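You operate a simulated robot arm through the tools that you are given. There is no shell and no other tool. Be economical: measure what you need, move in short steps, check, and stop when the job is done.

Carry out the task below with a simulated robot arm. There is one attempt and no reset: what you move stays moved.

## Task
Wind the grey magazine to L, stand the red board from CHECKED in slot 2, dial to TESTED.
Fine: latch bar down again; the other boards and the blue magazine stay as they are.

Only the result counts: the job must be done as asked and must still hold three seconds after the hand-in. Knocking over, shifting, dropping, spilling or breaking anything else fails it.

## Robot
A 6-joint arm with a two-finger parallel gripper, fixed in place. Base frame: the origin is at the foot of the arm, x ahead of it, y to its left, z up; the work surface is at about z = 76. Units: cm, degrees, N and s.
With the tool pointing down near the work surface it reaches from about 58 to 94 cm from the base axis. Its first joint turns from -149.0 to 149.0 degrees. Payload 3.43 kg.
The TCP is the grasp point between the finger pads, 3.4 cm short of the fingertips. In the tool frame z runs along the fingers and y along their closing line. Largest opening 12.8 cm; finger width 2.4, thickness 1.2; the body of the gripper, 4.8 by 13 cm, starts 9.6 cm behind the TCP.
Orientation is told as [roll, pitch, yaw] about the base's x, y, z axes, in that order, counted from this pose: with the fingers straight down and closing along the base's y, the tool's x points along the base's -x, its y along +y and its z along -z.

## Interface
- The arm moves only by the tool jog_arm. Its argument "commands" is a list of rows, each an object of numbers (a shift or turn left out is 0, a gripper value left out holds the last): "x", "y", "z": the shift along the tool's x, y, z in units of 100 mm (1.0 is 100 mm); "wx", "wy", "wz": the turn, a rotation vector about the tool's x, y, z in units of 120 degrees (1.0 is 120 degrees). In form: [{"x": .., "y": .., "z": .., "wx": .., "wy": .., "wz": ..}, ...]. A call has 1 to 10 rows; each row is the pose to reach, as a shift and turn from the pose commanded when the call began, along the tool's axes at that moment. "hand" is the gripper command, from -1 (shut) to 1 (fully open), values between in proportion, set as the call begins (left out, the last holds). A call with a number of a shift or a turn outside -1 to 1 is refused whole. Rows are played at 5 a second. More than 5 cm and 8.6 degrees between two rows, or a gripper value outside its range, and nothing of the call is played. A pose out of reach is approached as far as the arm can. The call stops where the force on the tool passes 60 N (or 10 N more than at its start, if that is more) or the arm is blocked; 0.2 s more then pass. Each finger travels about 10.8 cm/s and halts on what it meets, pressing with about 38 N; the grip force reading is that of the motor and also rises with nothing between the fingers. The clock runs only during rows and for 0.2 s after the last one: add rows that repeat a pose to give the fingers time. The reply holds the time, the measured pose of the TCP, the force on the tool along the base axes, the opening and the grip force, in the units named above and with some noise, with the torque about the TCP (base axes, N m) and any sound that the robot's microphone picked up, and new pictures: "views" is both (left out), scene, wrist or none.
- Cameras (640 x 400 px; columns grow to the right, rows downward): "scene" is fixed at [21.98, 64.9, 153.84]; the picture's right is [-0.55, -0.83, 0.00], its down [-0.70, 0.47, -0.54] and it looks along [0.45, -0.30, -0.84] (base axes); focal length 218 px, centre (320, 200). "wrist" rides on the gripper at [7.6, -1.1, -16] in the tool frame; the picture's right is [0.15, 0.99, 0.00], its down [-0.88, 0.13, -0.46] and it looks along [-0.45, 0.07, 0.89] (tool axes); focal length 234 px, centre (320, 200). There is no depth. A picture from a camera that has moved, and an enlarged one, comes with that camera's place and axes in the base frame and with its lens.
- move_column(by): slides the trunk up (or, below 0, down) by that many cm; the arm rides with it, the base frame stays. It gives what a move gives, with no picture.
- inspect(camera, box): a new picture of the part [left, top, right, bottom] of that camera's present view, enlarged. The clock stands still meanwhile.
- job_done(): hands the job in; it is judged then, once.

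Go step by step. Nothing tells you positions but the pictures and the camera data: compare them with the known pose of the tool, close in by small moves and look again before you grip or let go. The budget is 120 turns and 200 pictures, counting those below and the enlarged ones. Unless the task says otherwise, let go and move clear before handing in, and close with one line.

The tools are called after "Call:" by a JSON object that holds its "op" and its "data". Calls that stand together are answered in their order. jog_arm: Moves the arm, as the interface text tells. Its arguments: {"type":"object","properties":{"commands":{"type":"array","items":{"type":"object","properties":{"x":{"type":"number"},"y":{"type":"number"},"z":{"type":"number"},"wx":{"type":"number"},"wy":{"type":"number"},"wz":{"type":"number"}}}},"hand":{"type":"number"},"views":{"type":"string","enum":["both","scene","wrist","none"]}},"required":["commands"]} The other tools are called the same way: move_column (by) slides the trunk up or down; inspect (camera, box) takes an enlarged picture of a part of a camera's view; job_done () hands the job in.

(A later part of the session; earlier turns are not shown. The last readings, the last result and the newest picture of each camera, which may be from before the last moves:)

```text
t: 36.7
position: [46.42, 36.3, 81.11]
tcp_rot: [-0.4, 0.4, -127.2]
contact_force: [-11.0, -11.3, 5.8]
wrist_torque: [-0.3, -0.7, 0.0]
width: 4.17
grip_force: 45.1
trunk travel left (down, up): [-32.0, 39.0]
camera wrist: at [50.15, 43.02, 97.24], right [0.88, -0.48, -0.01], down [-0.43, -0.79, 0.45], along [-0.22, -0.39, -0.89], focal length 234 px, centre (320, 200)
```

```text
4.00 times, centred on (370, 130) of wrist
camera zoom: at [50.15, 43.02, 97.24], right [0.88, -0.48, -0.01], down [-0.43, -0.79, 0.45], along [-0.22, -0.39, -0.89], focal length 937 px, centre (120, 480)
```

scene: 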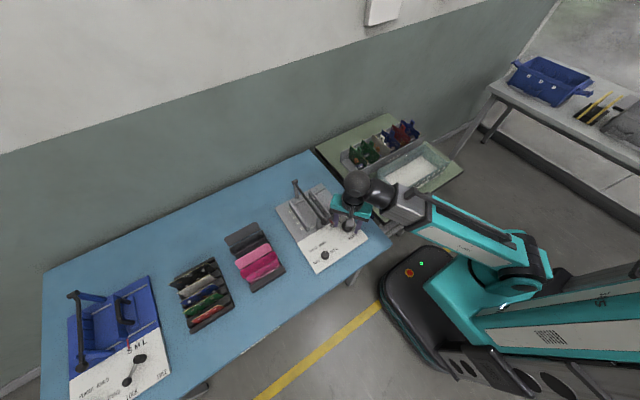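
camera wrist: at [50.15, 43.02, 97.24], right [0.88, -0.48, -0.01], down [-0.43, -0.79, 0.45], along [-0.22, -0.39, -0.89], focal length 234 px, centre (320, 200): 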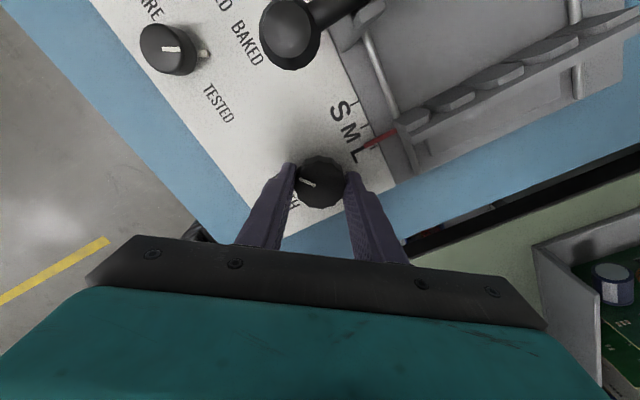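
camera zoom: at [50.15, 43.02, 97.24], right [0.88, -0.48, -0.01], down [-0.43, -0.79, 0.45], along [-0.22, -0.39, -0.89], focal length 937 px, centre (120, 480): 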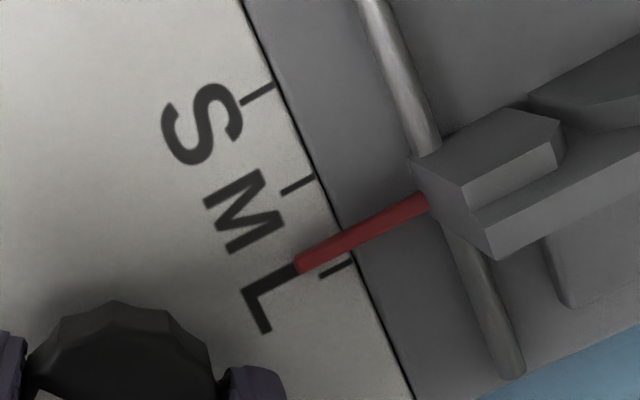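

Still short of L (considering parallax). I'll do another ~55° stroke, then check from a good viewpoint.

Call:
{"op": "jog_arm", "data": {"commands": [{"z": 0}, {"z": 0}, {"z": 0}], "hand": 0.05, "views": "none"}}

Call:
{"op": "jog_arm", "data": {"commands": [{"wz": -0.07}, {"wz": -0.14}, {"wz": -0.21}, {"wz": -0.28}, {"wz": -0.35}, {"wz": -0.42}, {"wz": -0.49}, {"wz": -0.56}, {"wz": -0.63}, {"wz": -0.7}], "views": "none"}}

Call:
{"op": "jog_arm", "data": {"commands": [{"z": 0}, {"z": 0}, {"z": 0}, {"z": 0}], "hand": -0.5, "views": "none"}}

Call:
{"op": "jog_arm", "data": {"commands": [{"wz": 0.06}, {"wz": 0.12}, {"wz": 0.18}, {"wz": 0.24}, {"wz": 0.3}, {"wz": 0.36}, {"wz": 0.42}, {"wz": 0.42}], "views": "none"}}

Call:
{"op": "inspect", "data": {"camera": "scene", "box": [310, 170, 390, 250]}}

Call:
{"op": "inspect", "data": {"camera": "wrist", "box": [280, 60, 480, 200]}}

```text
t: 37.5
position: [46.44, 36.5, 81.15]
tcp_rot: [-0.5, 0.5, -127.2]
contact_force: [0.4, 1.0, -0.2]
wrist_torque: [0.0, -0.02, 0.01]
width: 6.73
grip_force: 0.0
trunk travel left (down, up): [-32.0, 39.0]
```

```text
t: 39.7
position: [46.56, 36.39, 81.08]
tcp_rot: [0.4, 0.5, -42.9]
contact_force: [0.6, 0.2, 0.1]
wrist_torque: [-0.01, 0.0, -0.01]
width: 6.69
grip_force: 0.0
trunk travel left (down, up): [-32.0, 39.0]
```

```text
t: 40.7
position: [46.35, 36.55, 81.15]
tcp_rot: [0.3, 0.4, -43.1]
contact_force: [-6.6, -8.5, -4.6]
wrist_torque: [-0.98, 0.76, 0.0]
width: 4.13
grip_force: 45.2
trunk travel left (down, up): [-32.0, 39.0]
```

```text
t: 42.5
position: [46.27, 36.52, 81.21]
tcp_rot: [-0.2, 0.7, -93.5]
contact_force: [-12.6, -5.0, -6.8]
wrist_torque: [0.58, 0.18, 0.56]
width: 4.16
grip_force: 45.1
trunk travel left (down, up): [-32.0, 39.0]
```

```text
5.00 times, centred on (350, 210) of scene
camera zoom: at [21.98, 64.9, 153.84], right [-0.55, -0.83, 0.0], down [-0.7, 0.47, -0.54], along [0.45, -0.3, -0.84], focal length 1090 px, centre (170, 150)
```

zoom: 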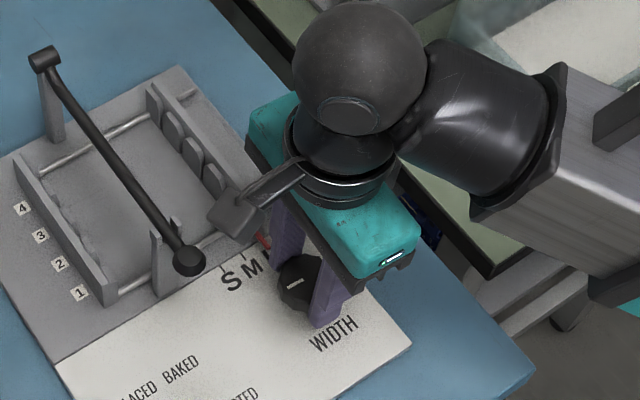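

```text
2.86 times, centred on (380, 130) of wrist
camera zoom: at [45.87, 44.09, 97.31], right [1.0, 0.09, 0.0], down [0.08, -0.89, 0.44], along [0.04, -0.44, -0.9], focal length 669 px, centre (149, 400)
```

zoom: 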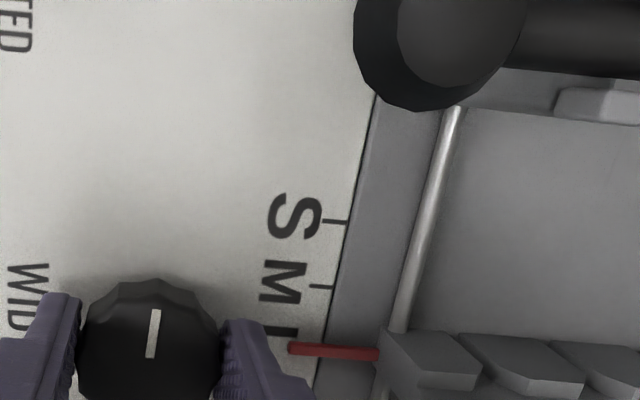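

A torque about z appeared, perhaps the end stop. I'll release, rise and check the pointer.

Call:
{"op": "jog_arm", "data": {"commands": [{"z": 0}, {"z": 0}, {"z": 0}], "hand": 0.05, "views": "none"}}

Call:
{"op": "jog_arm", "data": {"commands": [{"z": -0.4}, {"z": -0.8, "x": -0.2}, {"z": -1.0, "x": -0.6}, {"z": -1.0, "x": -0.8}], "views": "none"}}

Call:
{"op": "inspect", "data": {"camera": "wrist", "box": [280, 0, 480, 140]}}

Call:
{"op": "inspect", "data": {"camera": "scene", "box": [310, 180, 370, 230]}}

```text
t: 43.3
position: [46.34, 36.57, 81.19]
tcp_rot: [-0.1, 0.6, -93.4]
contact_force: [-0.2, -1.4, 0.2]
wrist_torque: [0.01, 0.0, 0.06]
width: 6.72
grip_force: 0.0
trunk travel left (down, up): [-32.0, 39.0]
```

```text
t: 44.3
position: [48.12, 30.22, 86.1]
tcp_rot: [0.9, 1.5, -93.5]
contact_force: [-0.2, 0.2, 0.6]
wrist_torque: [-0.01, -0.01, -0.01]
width: 6.72
grip_force: 0.1
out of reach, approached as far as the arm can: row 2, 3, 4
trunk travel left (down, up): [-32.0, 39.0]
```

```text
2.86 times, centred on (380, 70) of wrist
camera zoom: at [47.3, 37.48, 102.32], right [1.0, 0.09, 0.02], down [0.07, -0.9, 0.43], along [0.05, -0.43, -0.9], focal length 669 px, centre (149, 571)
```

zoom: 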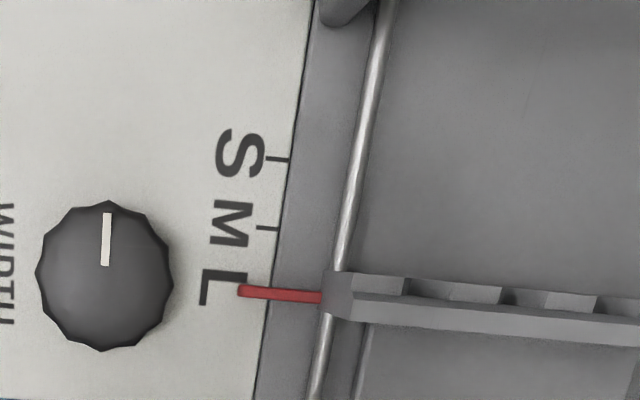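

```text
8.00 times, centred on (340, 205) of scene
camera zoom: at [21.98, 64.9, 153.84], right [-0.55, -0.83, 0.0], down [-0.7, 0.47, -0.54], along [0.45, -0.3, -0.84], focal length 1744 px, centre (160, 160)
```

zoom: 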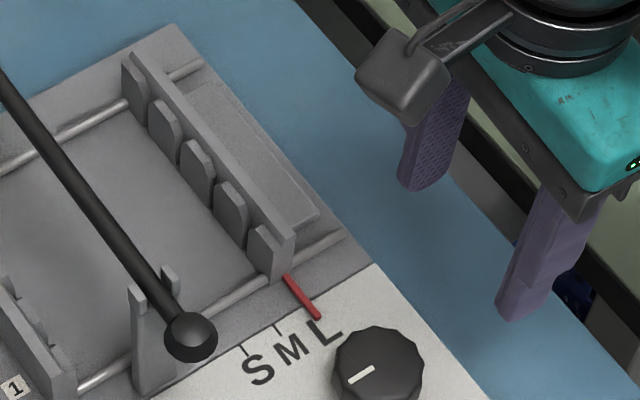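

The pointer covers the L tick and the camera is nearly above it, so width is at L. Now I go to the dial: raise the column, move across, and yaw to about −50°.

Call:
{"op": "move_column", "data": {"by": 9}}

Call:
{"op": "jog_arm", "data": {"commands": [{"x": 0.4, "y": -0.15, "wz": -0.05}, {"x": 0.8, "y": -0.3, "wz": -0.1}, {"x": 1.0, "y": -0.4, "wz": -0.17}, {"x": 1.0, "y": -0.5, "wz": -0.24}, {"x": 1.0, "y": -0.5, "wz": -0.31}, {"x": 1.0, "y": -0.5, "wz": -0.36}], "views": "none"}}

```text
t: 45.6
position: [48.1, 30.26, 95.11]
tcp_rot: [1.0, 1.5, -93.5]
contact_force: [-0.4, 0.8, -0.1]
wrist_torque: [-0.04, 0.0, 0.0]
width: 6.73
grip_force: 0.2
trunk travel left (down, up): [-41.0, 30.0]
```

```text
t: 47.0
position: [43.84, 40.52, 95.26]
tcp_rot: [1.8, 0.4, -50.2]
contact_force: [0.3, -0.3, -0.7]
wrist_torque: [0.0, 0.0, 0.0]
width: 6.72
grip_force: 0.1
trunk travel left (down, up): [-41.0, 30.0]
```

Call:
{"op": "jog_arm", "data": {"commands": [{"x": 0.39, "y": 0.23, "wx": 0.007, "wy": -0.0137}, {"x": 0.79, "y": 0.46, "wx": 0.007, "wy": -0.0137}, {"x": 0.79, "y": 0.46, "wx": 0.007, "wy": -0.0137}], "views": "both"}}

```text
t: 47.8
position: [42.34, 49.61, 95.46]
tcp_rot: [0.8, -1.1, -50.4]
contact_force: [0.4, 0.6, 0.4]
wrist_torque: [0.0, -0.02, -0.01]
width: 6.72
grip_force: 0.1
trunk travel left (down, up): [-41.0, 30.0]
camera wrist: at [36.43, 54.76, 111.24], right [0.67, 0.74, 0.01], down [0.65, -0.59, 0.48], along [0.36, -0.31, -0.88], focal length 234 px, centre (320, 200)
```

scene: 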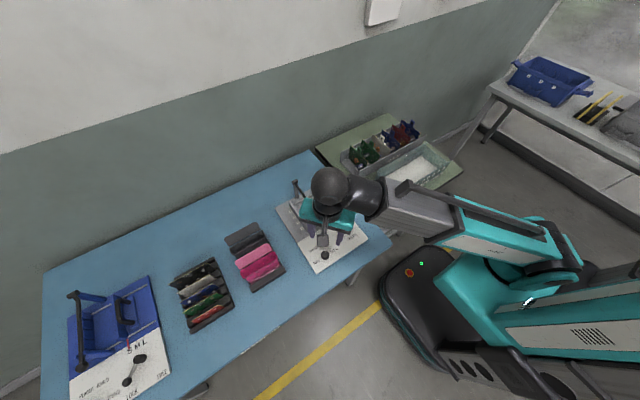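
wrist: 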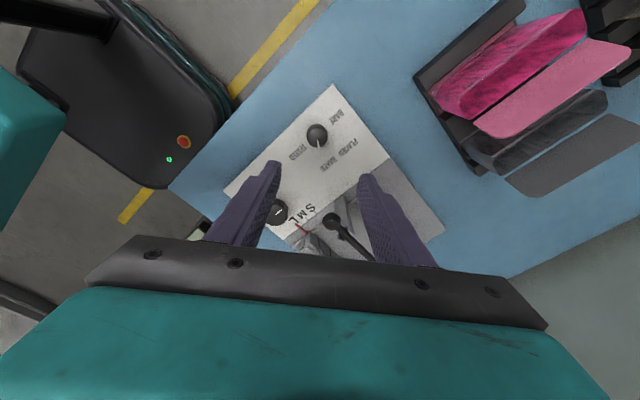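

Call:
{"op": "jog_arm", "data": {"commands": [{"wx": 0.0067, "wy": 0.0092}, {"wx": 0.0067, "wy": 0.0092}], "views": "none"}}

Call:
{"op": "move_column", "data": {"by": -11}}

Call:
{"op": "inspect", "data": {"camera": "wrist", "box": [180, 60, 460, 260]}}

Call:
{"op": "inspect", "data": {"camera": "scene", "box": [280, 190, 380, 280]}}

```text
t: 48.4
position: [42.26, 49.58, 95.51]
tcp_rot: [0.0, 0.0, -50.3]
contact_force: [0.1, -1.0, 0.5]
wrist_torque: [0.03, -0.03, -0.01]
width: 6.69
grip_force: 0.0
trunk travel left (down, up): [-41.0, 30.0]
```

```text
t: 49.8
position: [42.24, 49.42, 84.53]
tcp_rot: [0.0, -0.2, -50.2]
contact_force: [0.2, -0.5, -0.4]
wrist_torque: [-0.01, -0.01, -0.01]
width: 6.74
grip_force: 0.0
trunk travel left (down, up): [-30.0, 41.0]
```

```text
2.00 times, centred on (320, 160) of wrist
camera zoom: at [36.73, 54.65, 100.52], right [0.67, 0.74, 0.0], down [0.66, -0.59, 0.46], along [0.34, -0.31, -0.89], focal length 468 px, centre (320, 280)
```

zoom: 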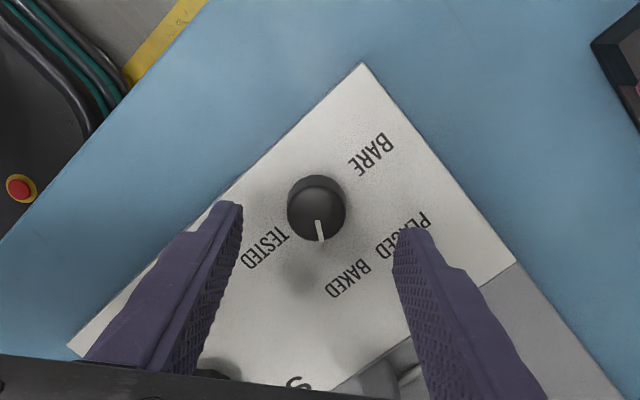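

```text
4.44 times, centred on (330, 235) of scene
camera zoom: at [21.98, 64.9, 153.84], right [-0.55, -0.83, 0.0], down [-0.7, 0.47, -0.54], along [0.45, -0.3, -0.84], focal length 969 px, centre (276, 44)
```

zoom: 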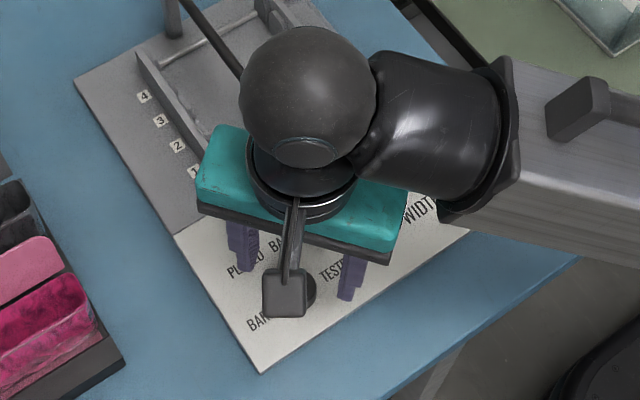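

Dial at (42.1, 49.45), aligned. Descend and grip.

Call:
{"op": "jog_arm", "data": {"commands": [{"z": 0.15, "y": -0.01}, {"z": 0.3, "y": -0.01}, {"z": 0.32, "y": -0.01}], "views": "none"}}

Call:
{"op": "jog_arm", "data": {"commands": [{"z": 0}, {"z": 0}, {"z": 0}, {"z": 0}], "hand": -0.65, "views": "none"}}

Call:
{"op": "inspect", "data": {"camera": "wrist", "box": [180, 60, 460, 260]}}

```text
t: 50.6
position: [42.21, 49.38, 81.39]
tcp_rot: [0.0, -0.1, -50.3]
contact_force: [-0.2, 0.6, 0.0]
wrist_torque: [-0.02, 0.01, 0.0]
width: 6.69
grip_force: 0.0
trunk travel left (down, up): [-30.0, 41.0]
```

```text
t: 51.6
position: [42.06, 49.45, 81.25]
tcp_rot: [-0.1, 0.0, -50.3]
contact_force: [-6.3, -7.3, -6.5]
wrist_torque: [0.19, -0.06, 0.02]
width: 2.93
grip_force: 45.3
trunk travel left (down, up): [-30.0, 41.0]
```

```text
2.00 times, centred on (320, 160) of wrist
camera zoom: at [36.54, 54.56, 97.36], right [0.67, 0.74, 0.0], down [0.66, -0.59, 0.46], along [0.34, -0.31, -0.89], focal length 468 px, centre (320, 280)
```

zoom: 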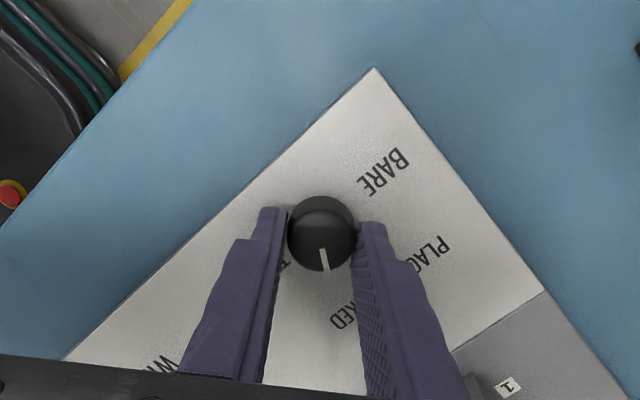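

Call:
{"op": "jog_arm", "data": {"commands": [{"wz": 0.06}, {"wz": 0.12}, {"wz": 0.18}, {"wz": 0.24}, {"wz": 0.3}, {"wz": 0.36}, {"wz": 0.42}, {"wz": 0.48}, {"wz": 0.5}, {"wz": 0.5}], "views": "none"}}

Call:
{"op": "inspect", "data": {"camera": "wrist", "box": [180, 60, 460, 260]}}

```text
t: 53.8
position: [41.83, 49.41, 81.42]
tcp_rot: [-0.2, -0.4, -110.3]
contact_force: [-33.0, -8.5, -10.2]
wrist_torque: [-0.17, 0.61, 0.08]
width: 2.95
grip_force: 44.9
trunk travel left (down, up): [-30.0, 41.0]
```

```text
2.00 times, centred on (320, 160) of wrist
camera zoom: at [43.65, 56.97, 97.35], right [0.98, -0.21, 0.0], down [-0.18, -0.87, 0.46], along [-0.1, -0.45, -0.89], focal length 468 px, centre (320, 280)
```

zoom: 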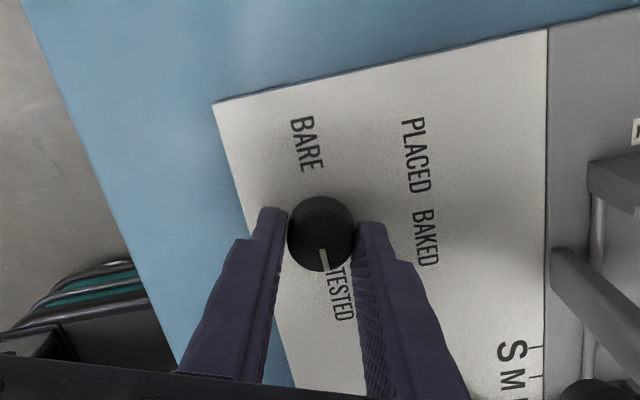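

Pointing at TESTED. Release and rise, then check.

Call:
{"op": "jog_arm", "data": {"commands": [{"z": 0}, {"z": 0}, {"z": 0}], "hand": 0.0, "views": "none"}}

Call:
{"op": "move_column", "data": {"by": 14}}

Call:
{"op": "inspect", "data": {"camera": "wrist", "box": [240, 60, 440, 200]}}

```text
t: 54.6
position: [42.27, 49.32, 81.26]
tcp_rot: [0.1, 0.0, -110.4]
contact_force: [0.3, -0.5, 0.1]
wrist_torque: [0.01, 0.01, -0.02]
width: 6.4
grip_force: 0.1
trunk travel left (down, up): [-30.0, 41.0]
```

```text
t: 56.3
position: [42.26, 49.31, 95.26]
tcp_rot: [0.1, 0.0, -110.4]
contact_force: [0.7, 0.4, -0.7]
wrist_torque: [0.0, 0.0, 0.02]
width: 6.41
grip_force: 0.1
trunk travel left (down, up): [-44.0, 27.0]
```

```text
2.86 times, centred on (340, 130) of wrist
camera zoom: at [43.95, 56.99, 111.3], right [0.98, -0.21, 0.0], down [-0.18, -0.87, 0.46], along [-0.09, -0.45, -0.89], focal length 669 px, centre (263, 400)
```

zoom: 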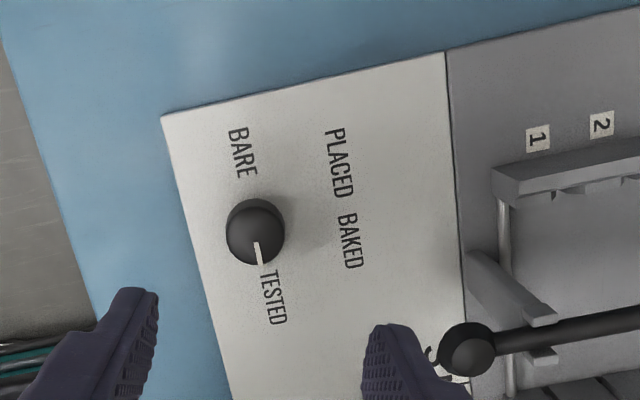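

The dial is on TESTED. Next the latch bar: I'll move above its ball (about 50, 44.7, 86) with yaw about −17° so the fingers close across the bar.

Call:
{"op": "jog_arm", "data": {"commands": [{"x": -0.05, "y": 0.25, "wz": -0.07}, {"x": -0.1, "y": 0.5, "wz": -0.14}, {"x": -0.176, "y": 0.862, "wz": -0.21}, {"x": -0.176, "y": 0.862, "wz": -0.28}, {"x": -0.176, "y": 0.862, "wz": -0.35}, {"x": -0.176, "y": 0.862, "wz": -0.42}, {"x": -0.176, "y": 0.862, "wz": -0.49}, {"x": -0.176, "y": 0.862, "wz": -0.56}, {"x": -0.176, "y": 0.862, "wz": -0.63}, {"x": -0.176, "y": 0.862, "wz": -0.7}], "hand": -0.15, "views": "none"}}

Call:
{"op": "jog_arm", "data": {"commands": [{"wz": -0.04}, {"wz": -0.078}, {"wz": -0.078}]}}

```text
t: 58.5
position: [49.72, 44.85, 95.31]
tcp_rot: [0.1, 0.0, -26.2]
contact_force: [-0.2, -0.3, 0.2]
wrist_torque: [-0.01, 0.01, 0.04]
width: 5.45
grip_force: 0.0
trunk travel left (down, up): [-44.0, 27.0]
```

```text
t: 59.3
position: [49.8, 44.85, 95.21]
tcp_rot: [0.0, 0.0, -16.8]
contact_force: [-0.7, 0.2, 0.2]
wrist_torque: [-0.02, -0.01, 0.04]
width: 5.44
grip_force: 0.0
trunk travel left (down, up): [-44.0, 27.0]
camera wrist: at [42.24, 46.06, 111.24], right [0.15, 0.99, 0.0], down [0.88, -0.13, 0.46], along [0.45, -0.07, -0.89], focal length 234 px, centre (320, 200)
```

scene: 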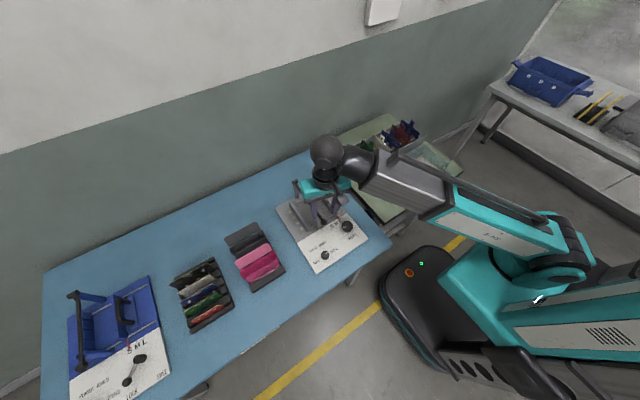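
wrist: 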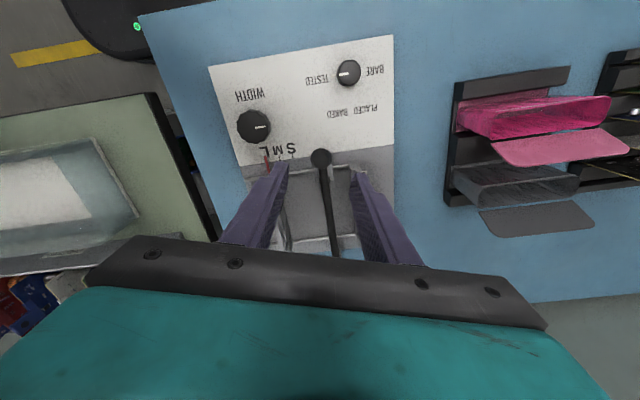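

Aligned over the ball. Descend part-way and check.

Call:
{"op": "jog_arm", "data": {"commands": [{"z": 0.25}, {"z": 0.5}, {"z": 0.6}, {"z": 0.6}], "views": "none"}}

Call:
{"op": "inspect", "data": {"camera": "wrist", "box": [220, 90, 420, 250]}}

Call:
{"op": "inspect", "data": {"camera": "scene", "box": [280, 170, 360, 240]}}

```text
t: 60.3
position: [49.58, 44.87, 89.36]
tcp_rot: [0.0, -0.1, -17.0]
contact_force: [0.3, -0.2, -0.1]
wrist_torque: [0.02, 0.02, -0.01]
width: 5.45
grip_force: 0.1
trunk travel left (down, up): [-44.0, 27.0]
```

```text
2.50 times, centred on (320, 170) of wrist
camera zoom: at [42.24, 45.99, 105.32], right [0.15, 0.99, 0.0], down [0.88, -0.13, 0.46], along [0.45, -0.07, -0.89], focal length 585 px, centre (320, 275)
```

zoom: 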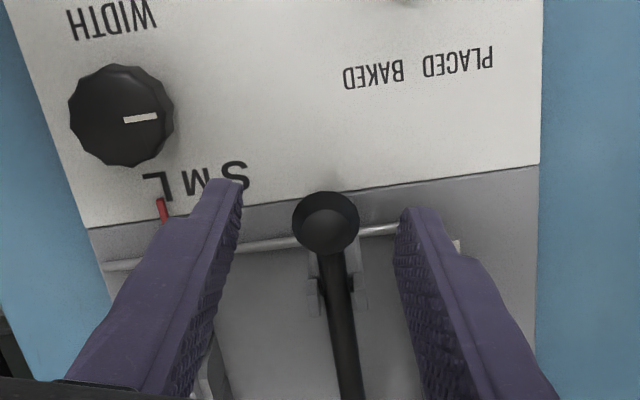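

```text
5.71 times, centred on (320, 205) of scene
camera zoom: at [21.98, 64.9, 153.84], right [-0.55, -0.83, 0.0], down [-0.7, 0.47, -0.54], along [0.45, -0.3, -0.84], focal length 1245 px, centre (320, 171)
```

zoom: 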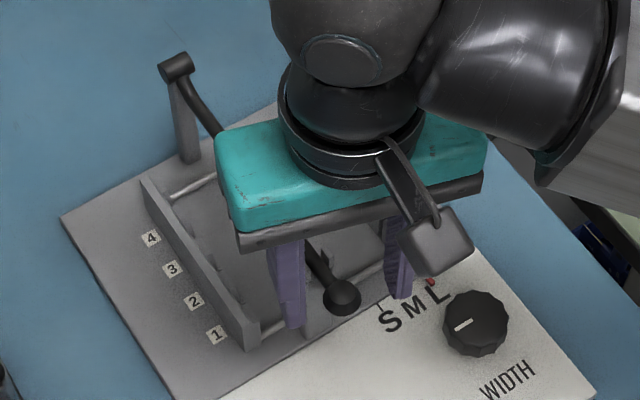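

Call:
{"op": "jog_arm", "data": {"commands": [{"z": 0.08, "y": 0.01}, {"z": 0.15, "y": 0.01}, {"z": 0.15, "y": 0.01}], "views": "none"}}

Call:
{"op": "jog_arm", "data": {"commands": [{"z": 0}, {"z": 0}, {"z": 0}, {"z": 0}], "hand": -0.8, "views": "none"}}

Call:
{"op": "inspect", "data": {"camera": "wrist", "box": [220, 90, 420, 250]}}

```text
t: 61.1
position: [49.79, 44.74, 87.87]
tcp_rot: [0.0, -0.1, -17.0]
contact_force: [0.4, -0.5, -0.6]
wrist_torque: [-0.03, 0.02, 0.03]
width: 5.43
grip_force: 0.1
trunk travel left (down, up): [-44.0, 27.0]
```

```text
t: 62.1
position: [49.98, 44.93, 87.78]
tcp_rot: [0.1, 0.0, -16.9]
contact_force: [6.0, 14.0, 3.9]
wrist_torque: [0.16, -0.24, 0.03]
width: 2.28
grip_force: 44.9
trunk travel left (down, up): [-44.0, 27.0]
```

```text
2.50 times, centred on (320, 170) of wrist
camera zoom: at [42.39, 46.11, 103.77], right [0.15, 0.99, 0.0], down [0.88, -0.13, 0.46], along [0.45, -0.07, -0.89], focal length 585 px, centre (320, 275)
```

zoom: 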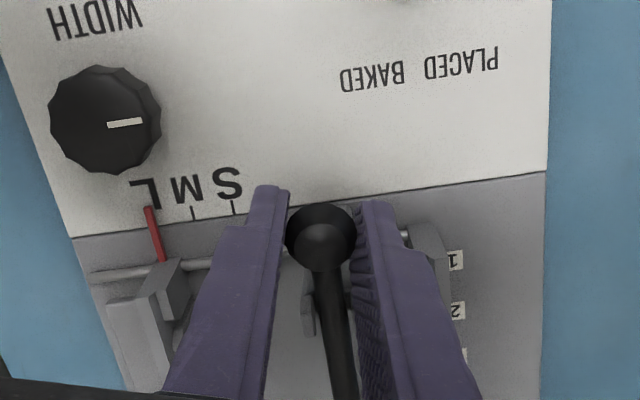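

The ball is gripped. I'll lift it along the arc about the hinge, in small steps.

Call:
{"op": "jog_arm", "data": {"commands": [{"z": -0.137, "x": -0.005, "y": 0.001}, {"z": -0.27, "x": -0.007, "y": 0.002}, {"z": -0.41, "x": -0.013, "y": 0.004}, {"z": -0.54, "x": -0.035, "y": 0.01}, {"z": -0.677, "x": -0.068, "y": 0.021}, {"z": -0.81, "x": -0.11, "y": 0.034}, {"z": -0.934, "x": -0.158, "y": 0.048}]}}

```text
t: 63.7
position: [51.38, 44.98, 97.26]
tcp_rot: [-0.1, -0.2, -17.0]
contact_force: [-0.6, -3.0, -6.1]
wrist_torque: [0.28, 1.09, 0.01]
width: 2.28
grip_force: 45.4
trunk travel left (down, up): [-44.0, 27.0]
camera wrist: at [43.96, 46.15, 113.27], right [0.15, 0.99, 0.0], down [0.88, -0.13, 0.46], along [0.45, -0.07, -0.89], focal length 234 px, centre (320, 200)
```

scene: 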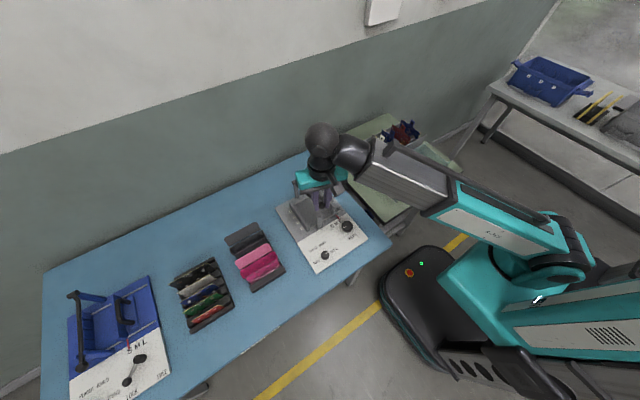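
wrist: 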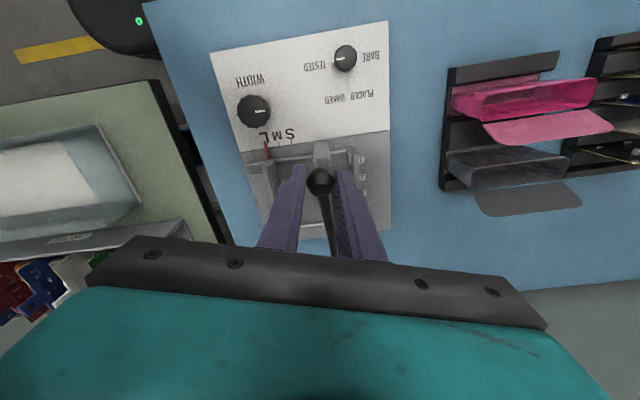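

Call:
{"op": "jog_arm", "data": {"commands": [{"z": -0.125, "x": -0.06, "y": 0.018, "wz": 0.01}, {"z": -0.241, "x": -0.122, "y": 0.037, "wz": 0.02}, {"z": -0.355, "x": -0.197, "y": 0.06, "wz": 0.03}, {"z": -0.463, "x": -0.276, "y": 0.084, "wz": 0.04}, {"z": -0.565, "x": -0.363, "y": 0.111, "wz": 0.05}, {"z": -0.659, "x": -0.458, "y": 0.14, "wz": 0.06}, {"z": -0.748, "x": -0.558, "y": 0.17, "wz": 0.07}, {"z": -0.828, "x": -0.664, "y": 0.203, "wz": 0.08}, {"z": -0.883, "x": -0.75, "y": 0.229, "wz": 0.09}, {"z": -0.933, "x": -0.832, "y": 0.254, "wz": 0.1}]}}

```text
t: 65.9
position: [59.82, 44.67, 106.56]
tcp_rot: [0.5, -0.4, -29.0]
contact_force: [-17.0, -15.7, 21.3]
wrist_torque: [0.09, 1.11, 0.2]
width: 2.3
grip_force: 44.7
trunk travel left (down, up): [-44.0, 27.0]
camera wrist: at [52.74, 47.39, 122.5], right [0.35, 0.94, 0.01], down [0.83, -0.31, 0.46], along [0.43, -0.16, -0.89], focal length 234 px, centre (320, 200)
```

scene: 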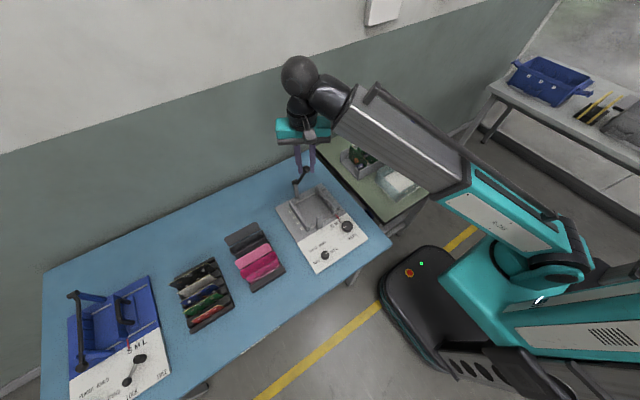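
wrist: 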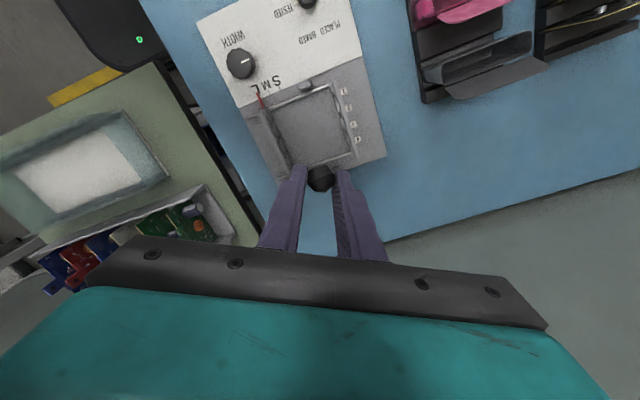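

Call:
{"op": "jog_arm", "data": {"commands": [{"z": -0.08, "x": -0.106, "y": 0.047}, {"z": -0.13, "x": -0.217, "y": 0.108}, {"z": -0.173, "x": -0.331, "y": 0.172}, {"z": -0.206, "x": -0.45, "y": 0.237}, {"z": -0.23, "x": -0.569, "y": 0.303}, {"z": -0.245, "x": -0.688, "y": 0.369}, {"z": -0.249, "x": -0.809, "y": 0.437}, {"z": -0.245, "x": -0.929, "y": 0.503}]}}

```text
t: 67.7
position: [70.66, 44.71, 109.01]
tcp_rot: [-0.1, 0.0, -29.0]
contact_force: [-5.4, -16.3, -12.1]
wrist_torque: [0.25, 0.92, 0.1]
width: 2.29
grip_force: 45.4
out of reach, approached as far as the arm can: row 1, 2, 3, 4
trunk travel left (down, up): [-44.0, 27.0]
camera wrist: at [63.63, 47.49, 125.06], right [0.35, 0.94, 0.0], down [0.83, -0.31, 0.46], along [0.43, -0.16, -0.89], focal length 234 px, centre (320, 200)
```

scene: 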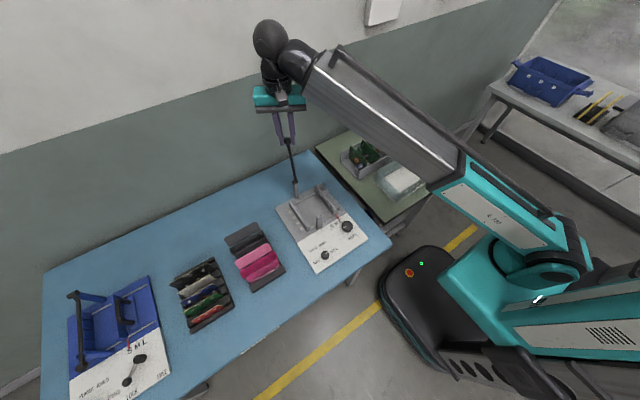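
wrist: 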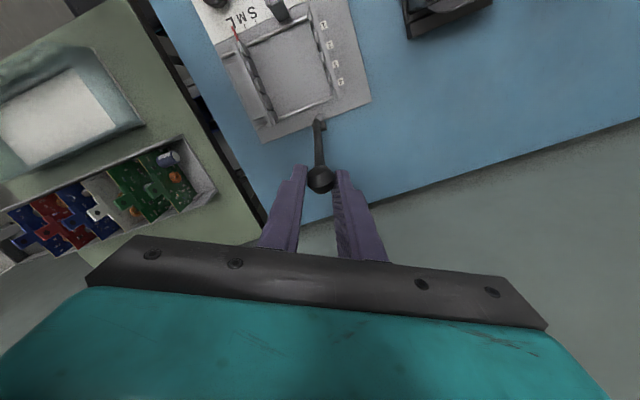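

Call:
{"op": "jog_arm", "data": {"commands": [{"x": -0.1, "y": 0.04, "z": 0.005}, {"x": -0.2, "y": 0.09, "z": 0.025}, {"x": -0.3, "y": 0.15, "z": 0.055}, {"x": -0.4, "y": 0.2, "z": 0.09}], "views": "none"}}

Call:
{"op": "inspect", "data": {"camera": "scene", "box": [220, 60, 380, 260]}}

```text
t: 68.7
position: [73.92, 44.42, 108.14]
tcp_rot: [0.4, -0.2, -28.7]
contact_force: [-5.7, 20.7, 28.9]
wrist_torque: [0.37, 0.28, -0.07]
width: 2.34
grip_force: 45.1
out of reach, approached as far as the arm can: row 4
trunk travel left (down, up): [-44.0, 27.0]
```

```text
2.00 times, centred on (300, 160) of scene
camera zoom: at [21.98, 64.9, 153.84], right [-0.55, -0.83, 0.0], down [-0.7, 0.47, -0.54], along [0.45, -0.3, -0.84], focal length 436 px, centre (360, 280)
```

zoom: 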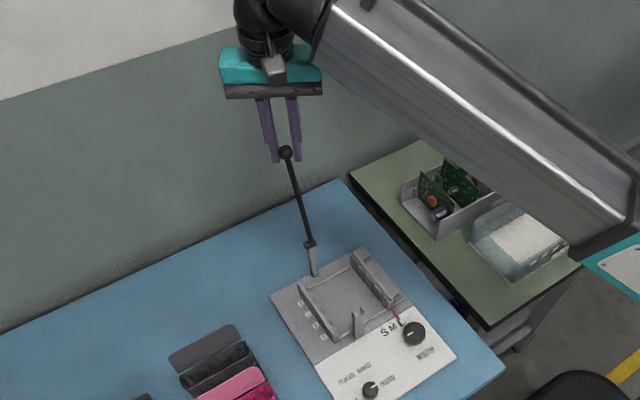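

The bar is slightly past vertical. I'll release and see whether it rests there.

Call:
{"op": "jog_arm", "data": {"commands": [{"x": 0.0}, {"x": 0.0}, {"x": 0.0}, {"x": 0.0}], "hand": -0.4, "views": "none"}}

Call:
{"op": "inspect", "data": {"camera": "scene", "box": [220, 60, 380, 260]}}

```text
t: 69.7
position: [74.28, 44.02, 107.73]
tcp_rot: [0.1, -0.3, -29.0]
contact_force: [-0.9, -0.3, 0.0]
wrist_torque: [0.03, -0.03, -0.02]
width: 3.85
grip_force: 0.0
trunk travel left (down, up): [-44.0, 27.0]
```

```text
2.00 times, centred on (300, 160) of scene
camera zoom: at [21.98, 64.9, 153.84], right [-0.55, -0.83, 0.0], down [-0.7, 0.47, -0.54], along [0.45, -0.3, -0.84], focal length 436 px, centre (360, 280)
```

zoom: 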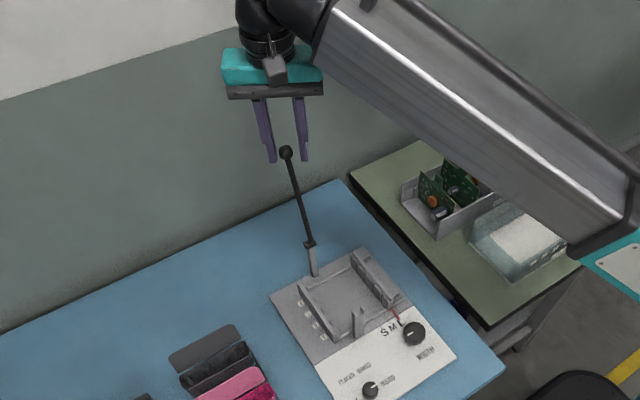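

The bar stays raised. Now I go up and across to the CHECKED tray, first yawing back to −90° for forearm clearance.

Call:
{"op": "move_column", "data": {"by": 9}}

Call:
{"op": "jog_arm", "data": {"commands": [{"wz": 0.07}, {"wz": 0.14}, {"wz": 0.21}, {"wz": 0.28}, {"wz": 0.35}, {"wz": 0.42}, {"wz": 0.49}, {"wz": 0.51}], "hand": -0.2, "views": "none"}}

Call:
{"op": "jog_arm", "data": {"commands": [{"x": -0.45, "y": -0.1}, {"x": -0.9, "y": -0.3}, {"x": -1.0, "y": -0.6}], "views": "none"}}

Call:
{"op": "jog_arm", "data": {"commands": [{"x": -0.5}, {"x": -1.0}], "views": "none"}}

Call:
{"op": "jog_arm", "data": {"commands": [{"x": -0.5}, {"x": -1.0}], "views": "none"}}

Call:
{"op": "jog_arm", "data": {"commands": [{"x": -0.5}, {"x": -1.0}]}}

```text
t: 70.9
position: [74.3, 44.14, 116.77]
tcp_rot: [0.1, -0.1, -29.0]
contact_force: [-0.2, -0.7, -0.2]
wrist_torque: [-0.02, 0.01, 0.01]
width: 3.84
grip_force: 0.1
trunk travel left (down, up): [-53.0, 18.0]
```

```text
t: 72.7
position: [74.45, 44.17, 116.55]
tcp_rot: [0.2, 0.0, -90.3]
contact_force: [-0.2, 0.0, 1.7]
wrist_torque: [0.01, 0.01, 0.0]
width: 5.1
grip_force: 0.1
trunk travel left (down, up): [-53.0, 18.0]
```

```text
t: 73.5
position: [68.46, 34.16, 115.84]
tcp_rot: [0.7, 0.4, -90.2]
contact_force: [-1.0, 0.0, 0.0]
wrist_torque: [0.03, 0.0, 0.0]
width: 5.13
grip_force: 0.0
out of reach, approached as far as the arm can: row 3
trunk travel left (down, up): [-53.0, 18.0]
```

```text
t: 74.1
position: [69.19, 24.39, 114.58]
tcp_rot: [0.9, 0.4, -90.1]
contact_force: [-0.5, -0.4, -0.2]
wrist_torque: [-0.01, 0.0, 0.0]
width: 5.11
grip_force: 0.1
out of reach, approached as far as the arm can: row 1, 2
trunk travel left (down, up): [-53.0, 18.0]
```

```text
t: 74.7
position: [69.86, 14.56, 113.14]
tcp_rot: [1.0, 0.2, -90.2]
contact_force: [-0.1, 0.3, 0.0]
wrist_torque: [0.01, 0.0, 0.01]
width: 5.14
grip_force: 0.2
out of reach, approached as far as the arm can: row 1, 2
trunk travel left (down, up): [-53.0, 18.0]
```

```text
t: 75.3
position: [70.39, 4.56, 112.55]
tcp_rot: [0.8, 0.1, -90.1]
contact_force: [-0.3, -0.6, 0.5]
wrist_torque: [0.0, -0.03, -0.01]
width: 5.13
grip_force: 0.0
out of reach, approached as far as the arm can: row 1, 2
trunk travel left (down, up): [-53.0, 18.0]
camera wrist: at [69.26, 12.14, 128.53], right [0.99, 0.14, 0.01], down [0.12, -0.88, 0.46], along [0.08, -0.45, -0.89], focal length 234 px, centre (320, 200)
```

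scene: 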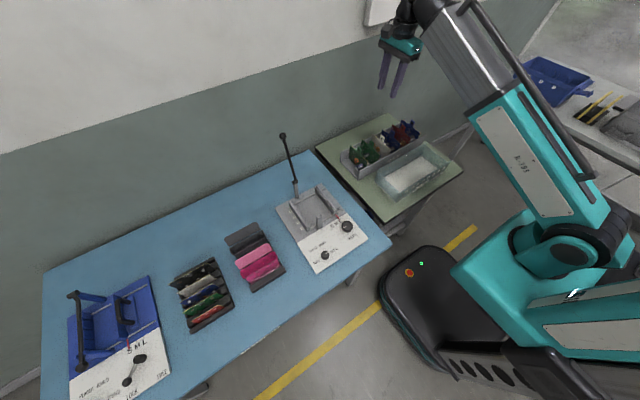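
wrist: 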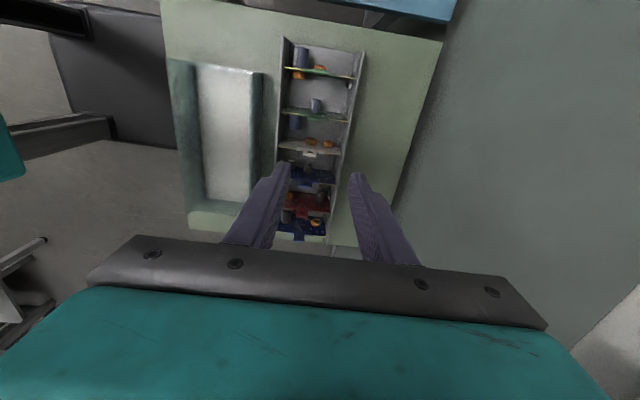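

The red board is at about (70, −9). I'll yaw towards −175° so the fingers can close along the board's normal (y), to test whether that's reachable.

Call:
{"op": "jog_arm", "data": {"commands": [{"x": -0.2, "z": 0.1, "wz": 0.07}, {"x": -0.4, "z": 0.2, "wz": 0.14}, {"x": -0.6, "z": 0.3, "wz": 0.21}, {"x": -0.8, "z": 0.4, "wz": 0.28}, {"x": -1.0, "z": 0.5, "wz": 0.35}, {"x": -1.0, "z": 0.5, "wz": 0.42}, {"x": -1.0, "z": 0.5, "wz": 0.49}, {"x": -1.0, "z": 0.5, "wz": 0.56}, {"x": -1.0, "z": 0.5, "wz": 0.63}, {"x": -1.0, "z": 0.5, "wz": 0.7}]}}

```text
t: 77.5
position: [70.32, -5.26, 107.31]
tcp_rot: [0.1, 0.1, -174.3]
contact_force: [0.0, -0.4, 0.2]
wrist_torque: [0.03, 0.02, -0.01]
width: 5.13
grip_force: 0.1
trunk travel left (down, up): [-53.0, 18.0]
camera wrist: at [77.82, -3.4, 123.37], right [0.24, -0.97, 0.0], down [-0.86, -0.22, 0.45], along [-0.44, -0.11, -0.89], focal length 234 px, centre (320, 200)
```

scene: 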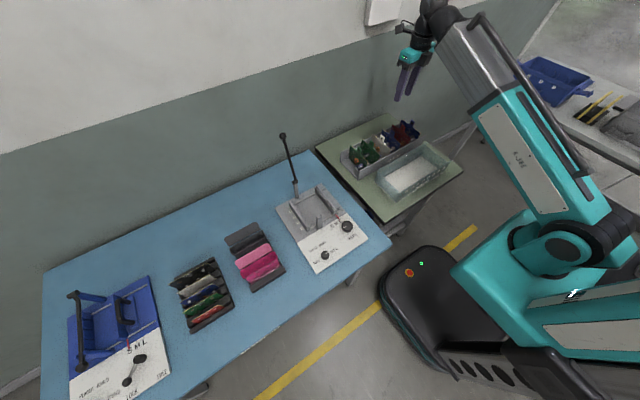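
wrist: 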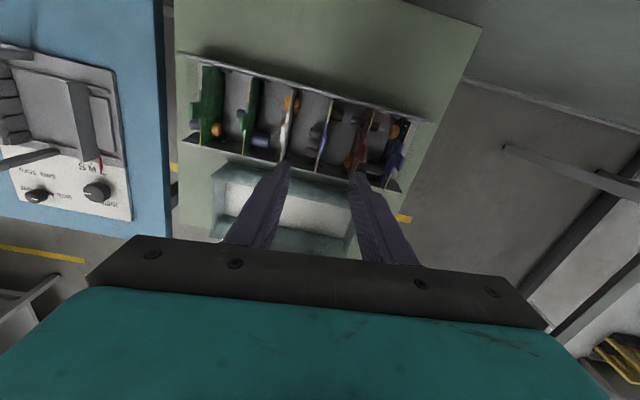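

Call:
{"op": "inspect", "data": {"camera": "wrist", "box": [290, 70, 450, 200]}}

Call:
{"op": "inspect", "data": {"camera": "scene", "box": [375, 110, 435, 160]}}

```text
3.08 times, centred on (370, 135) of wrist
camera zoom: at [77.82, -3.4, 123.37], right [0.24, -0.97, 0.0], down [-0.86, -0.22, 0.45], along [-0.44, -0.11, -0.89], focal length 720 px, centre (166, 400)
```

zoom: 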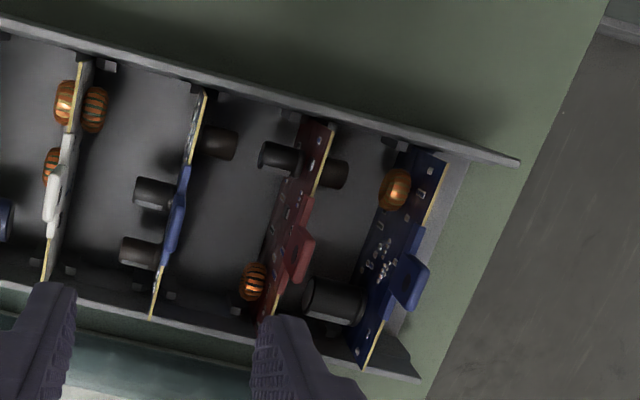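

```text
8.00 times, centred on (405, 135) of scene
camera zoom: at [21.98, 64.9, 153.84], right [-0.55, -0.83, 0.0], down [-0.7, 0.47, -0.54], along [0.45, -0.3, -0.84], focal length 1744 px, centre (-360, 720)
```

zoom: 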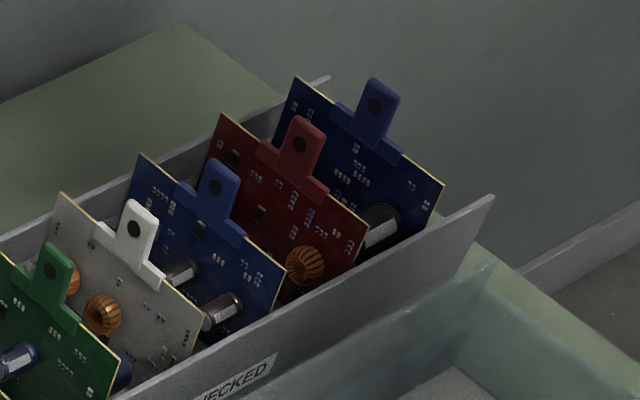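

The red board's top edge runs along x (65.8→75.9) at y≈−12.3, with the tab top at about (70.5, −12.3, 89). Moving over it with yaw ≈ −179°.

Call:
{"op": "jog_arm", "data": {"commands": [{"x": -0.01, "y": 0.35, "z": 0.2}, {"x": -0.02, "y": 0.7, "z": 0.4, "wz": 0.038}, {"x": -0.02, "y": 0.7, "z": 0.5, "wz": 0.038}], "views": "none"}}

Call:
{"op": "inspect", "data": {"camera": "wrist", "box": [200, 60, 440, 220]}}

Call:
{"op": "inspect", "data": {"camera": "scene", "box": [370, 50, 450, 150]}}

```text
t: 78.3
position: [70.84, -12.31, 102.33]
tcp_rot: [0.0, 0.2, -178.8]
contact_force: [-1.3, 0.2, 0.7]
wrist_torque: [-0.01, -0.01, -0.02]
width: 5.1
grip_force: 0.1
trunk travel left (down, up): [-53.0, 18.0]
```

```text
2.50 times, centred on (320, 140) of wrist
camera zoom: at [78.42, -10.96, 118.41], right [0.17, -0.99, 0.0], down [-0.88, -0.15, 0.45], along [-0.45, -0.08, -0.89], focal length 585 px, centre (320, 350)
```

zoom: 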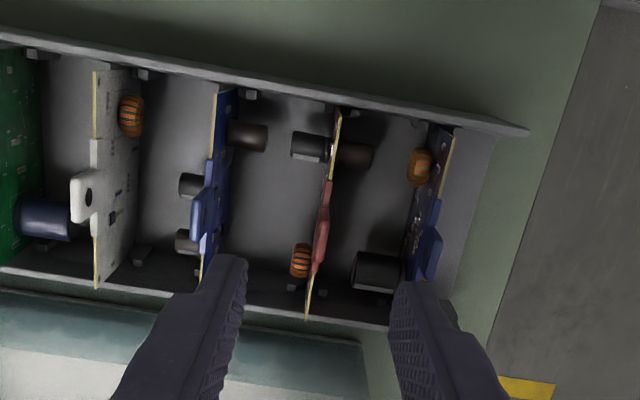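

```text
4.00 times, centred on (410, 100) of scene
camera zoom: at [21.98, 64.9, 153.84], right [-0.55, -0.83, 0.0], down [-0.7, 0.47, -0.54], along [0.45, -0.3, -0.84], focal length 872 px, centre (-40, 600)
```

zoom: 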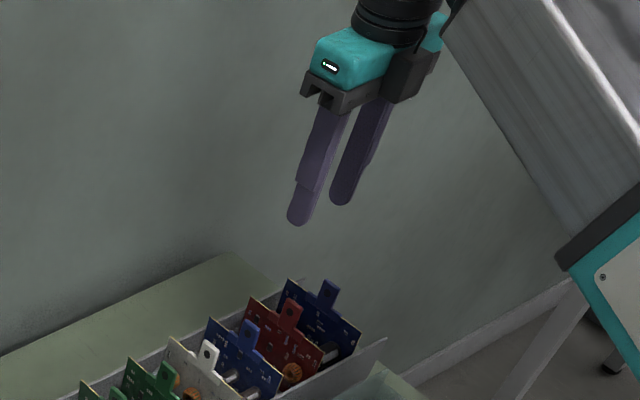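

Call:
{"op": "jog_arm", "data": {"commands": [{"x": -0.06, "y": 0.012, "z": 0.4}, {"x": -0.06, "y": 0.012, "z": 0.8}, {"x": -0.06, "y": 0.012, "z": 0.95}, {"x": -0.06, "y": 0.012, "z": 0.95}], "views": "none"}}

Call:
{"op": "inspect", "data": {"camera": "wrist", "box": [220, 60, 420, 220]}}

Call:
{"op": "inspect", "data": {"camera": "scene", "box": [375, 90, 435, 150]}}

```text
t: 79.3
position: [70.34, -12.27, 92.89]
tcp_rot: [0.0, 0.1, -178.7]
contact_force: [0.7, 0.1, 0.1]
wrist_torque: [0.0, 0.0, 0.02]
width: 5.13
grip_force: 0.0
trunk travel left (down, up): [-53.0, 18.0]
```

```text
2.50 times, centred on (320, 140) of wrist
camera zoom: at [78.0, -11.01, 108.86], right [0.17, -0.99, 0.0], down [-0.88, -0.15, 0.45], along [-0.45, -0.08, -0.89], focal length 585 px, centre (320, 350)
```

zoom: 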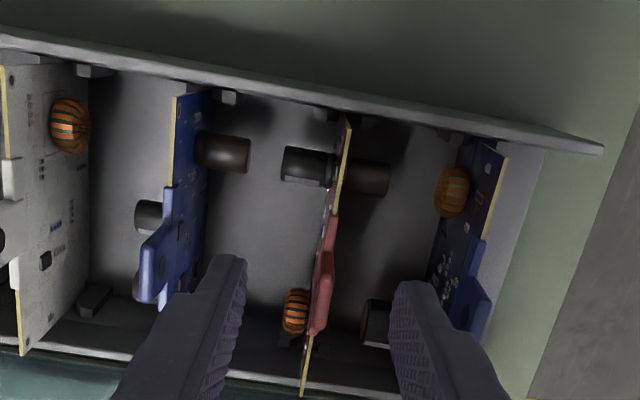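

```text
6.67 times, centred on (405, 120) of scene
camera zoom: at [21.98, 64.9, 153.84], right [-0.55, -0.83, 0.0], down [-0.7, 0.47, -0.54], along [0.45, -0.3, -0.84], focal length 1453 px, centre (-247, 733)
```

zoom: 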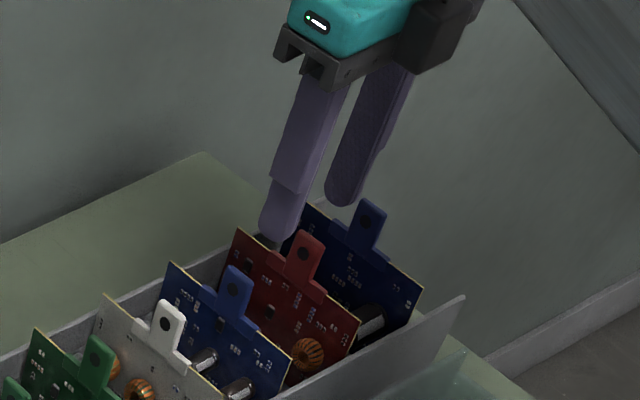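

Call:
{"op": "jog_arm", "data": {"commands": [{"y": 0.03, "z": 0.1}, {"y": 0.03, "z": 0.2}, {"y": 0.03, "z": 0.3}, {"y": 0.03, "z": 0.3}], "views": "none"}}

Call:
{"op": "inspect", "data": {"camera": "wrist", "box": [220, 80, 420, 240]}}

Call:
{"op": "inspect", "data": {"camera": "scene", "box": [375, 90, 435, 150]}}

```text
t: 80.3
position: [70.26, -12.81, 89.8]
tcp_rot: [0.0, 0.2, -178.7]
contact_force: [0.4, 0.2, -0.5]
wrist_torque: [0.04, -0.02, -0.02]
width: 5.1
grip_force: 0.0
trunk travel left (down, up): [-53.0, 18.0]
```

```text
2.50 times, centred on (320, 160) of wrist
camera zoom: at [77.96, -11.37, 105.86], right [0.17, -0.99, 0.0], down [-0.88, -0.15, 0.45], along [-0.45, -0.08, -0.89], focal length 585 px, centre (320, 300)
```

zoom: 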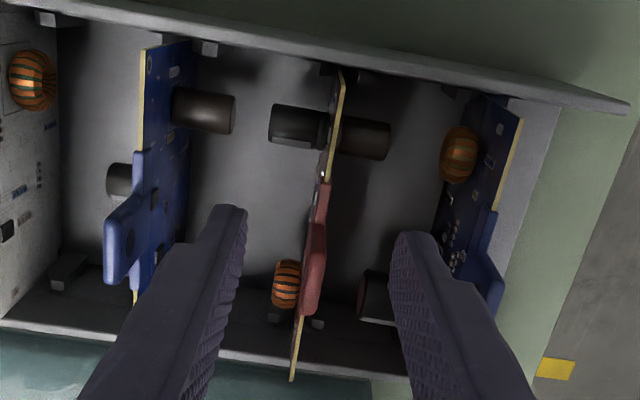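

```text
6.67 times, centred on (405, 120) of scene
camera zoom: at [21.98, 64.9, 153.84], right [-0.55, -0.83, 0.0], down [-0.7, 0.47, -0.54], along [0.45, -0.3, -0.84], focal length 1453 px, centre (-247, 733)
```

zoom: 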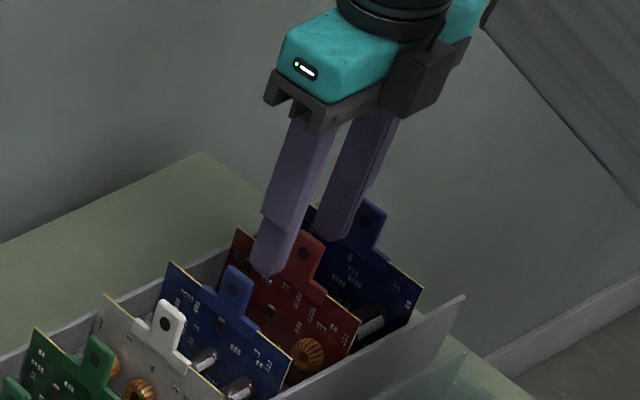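

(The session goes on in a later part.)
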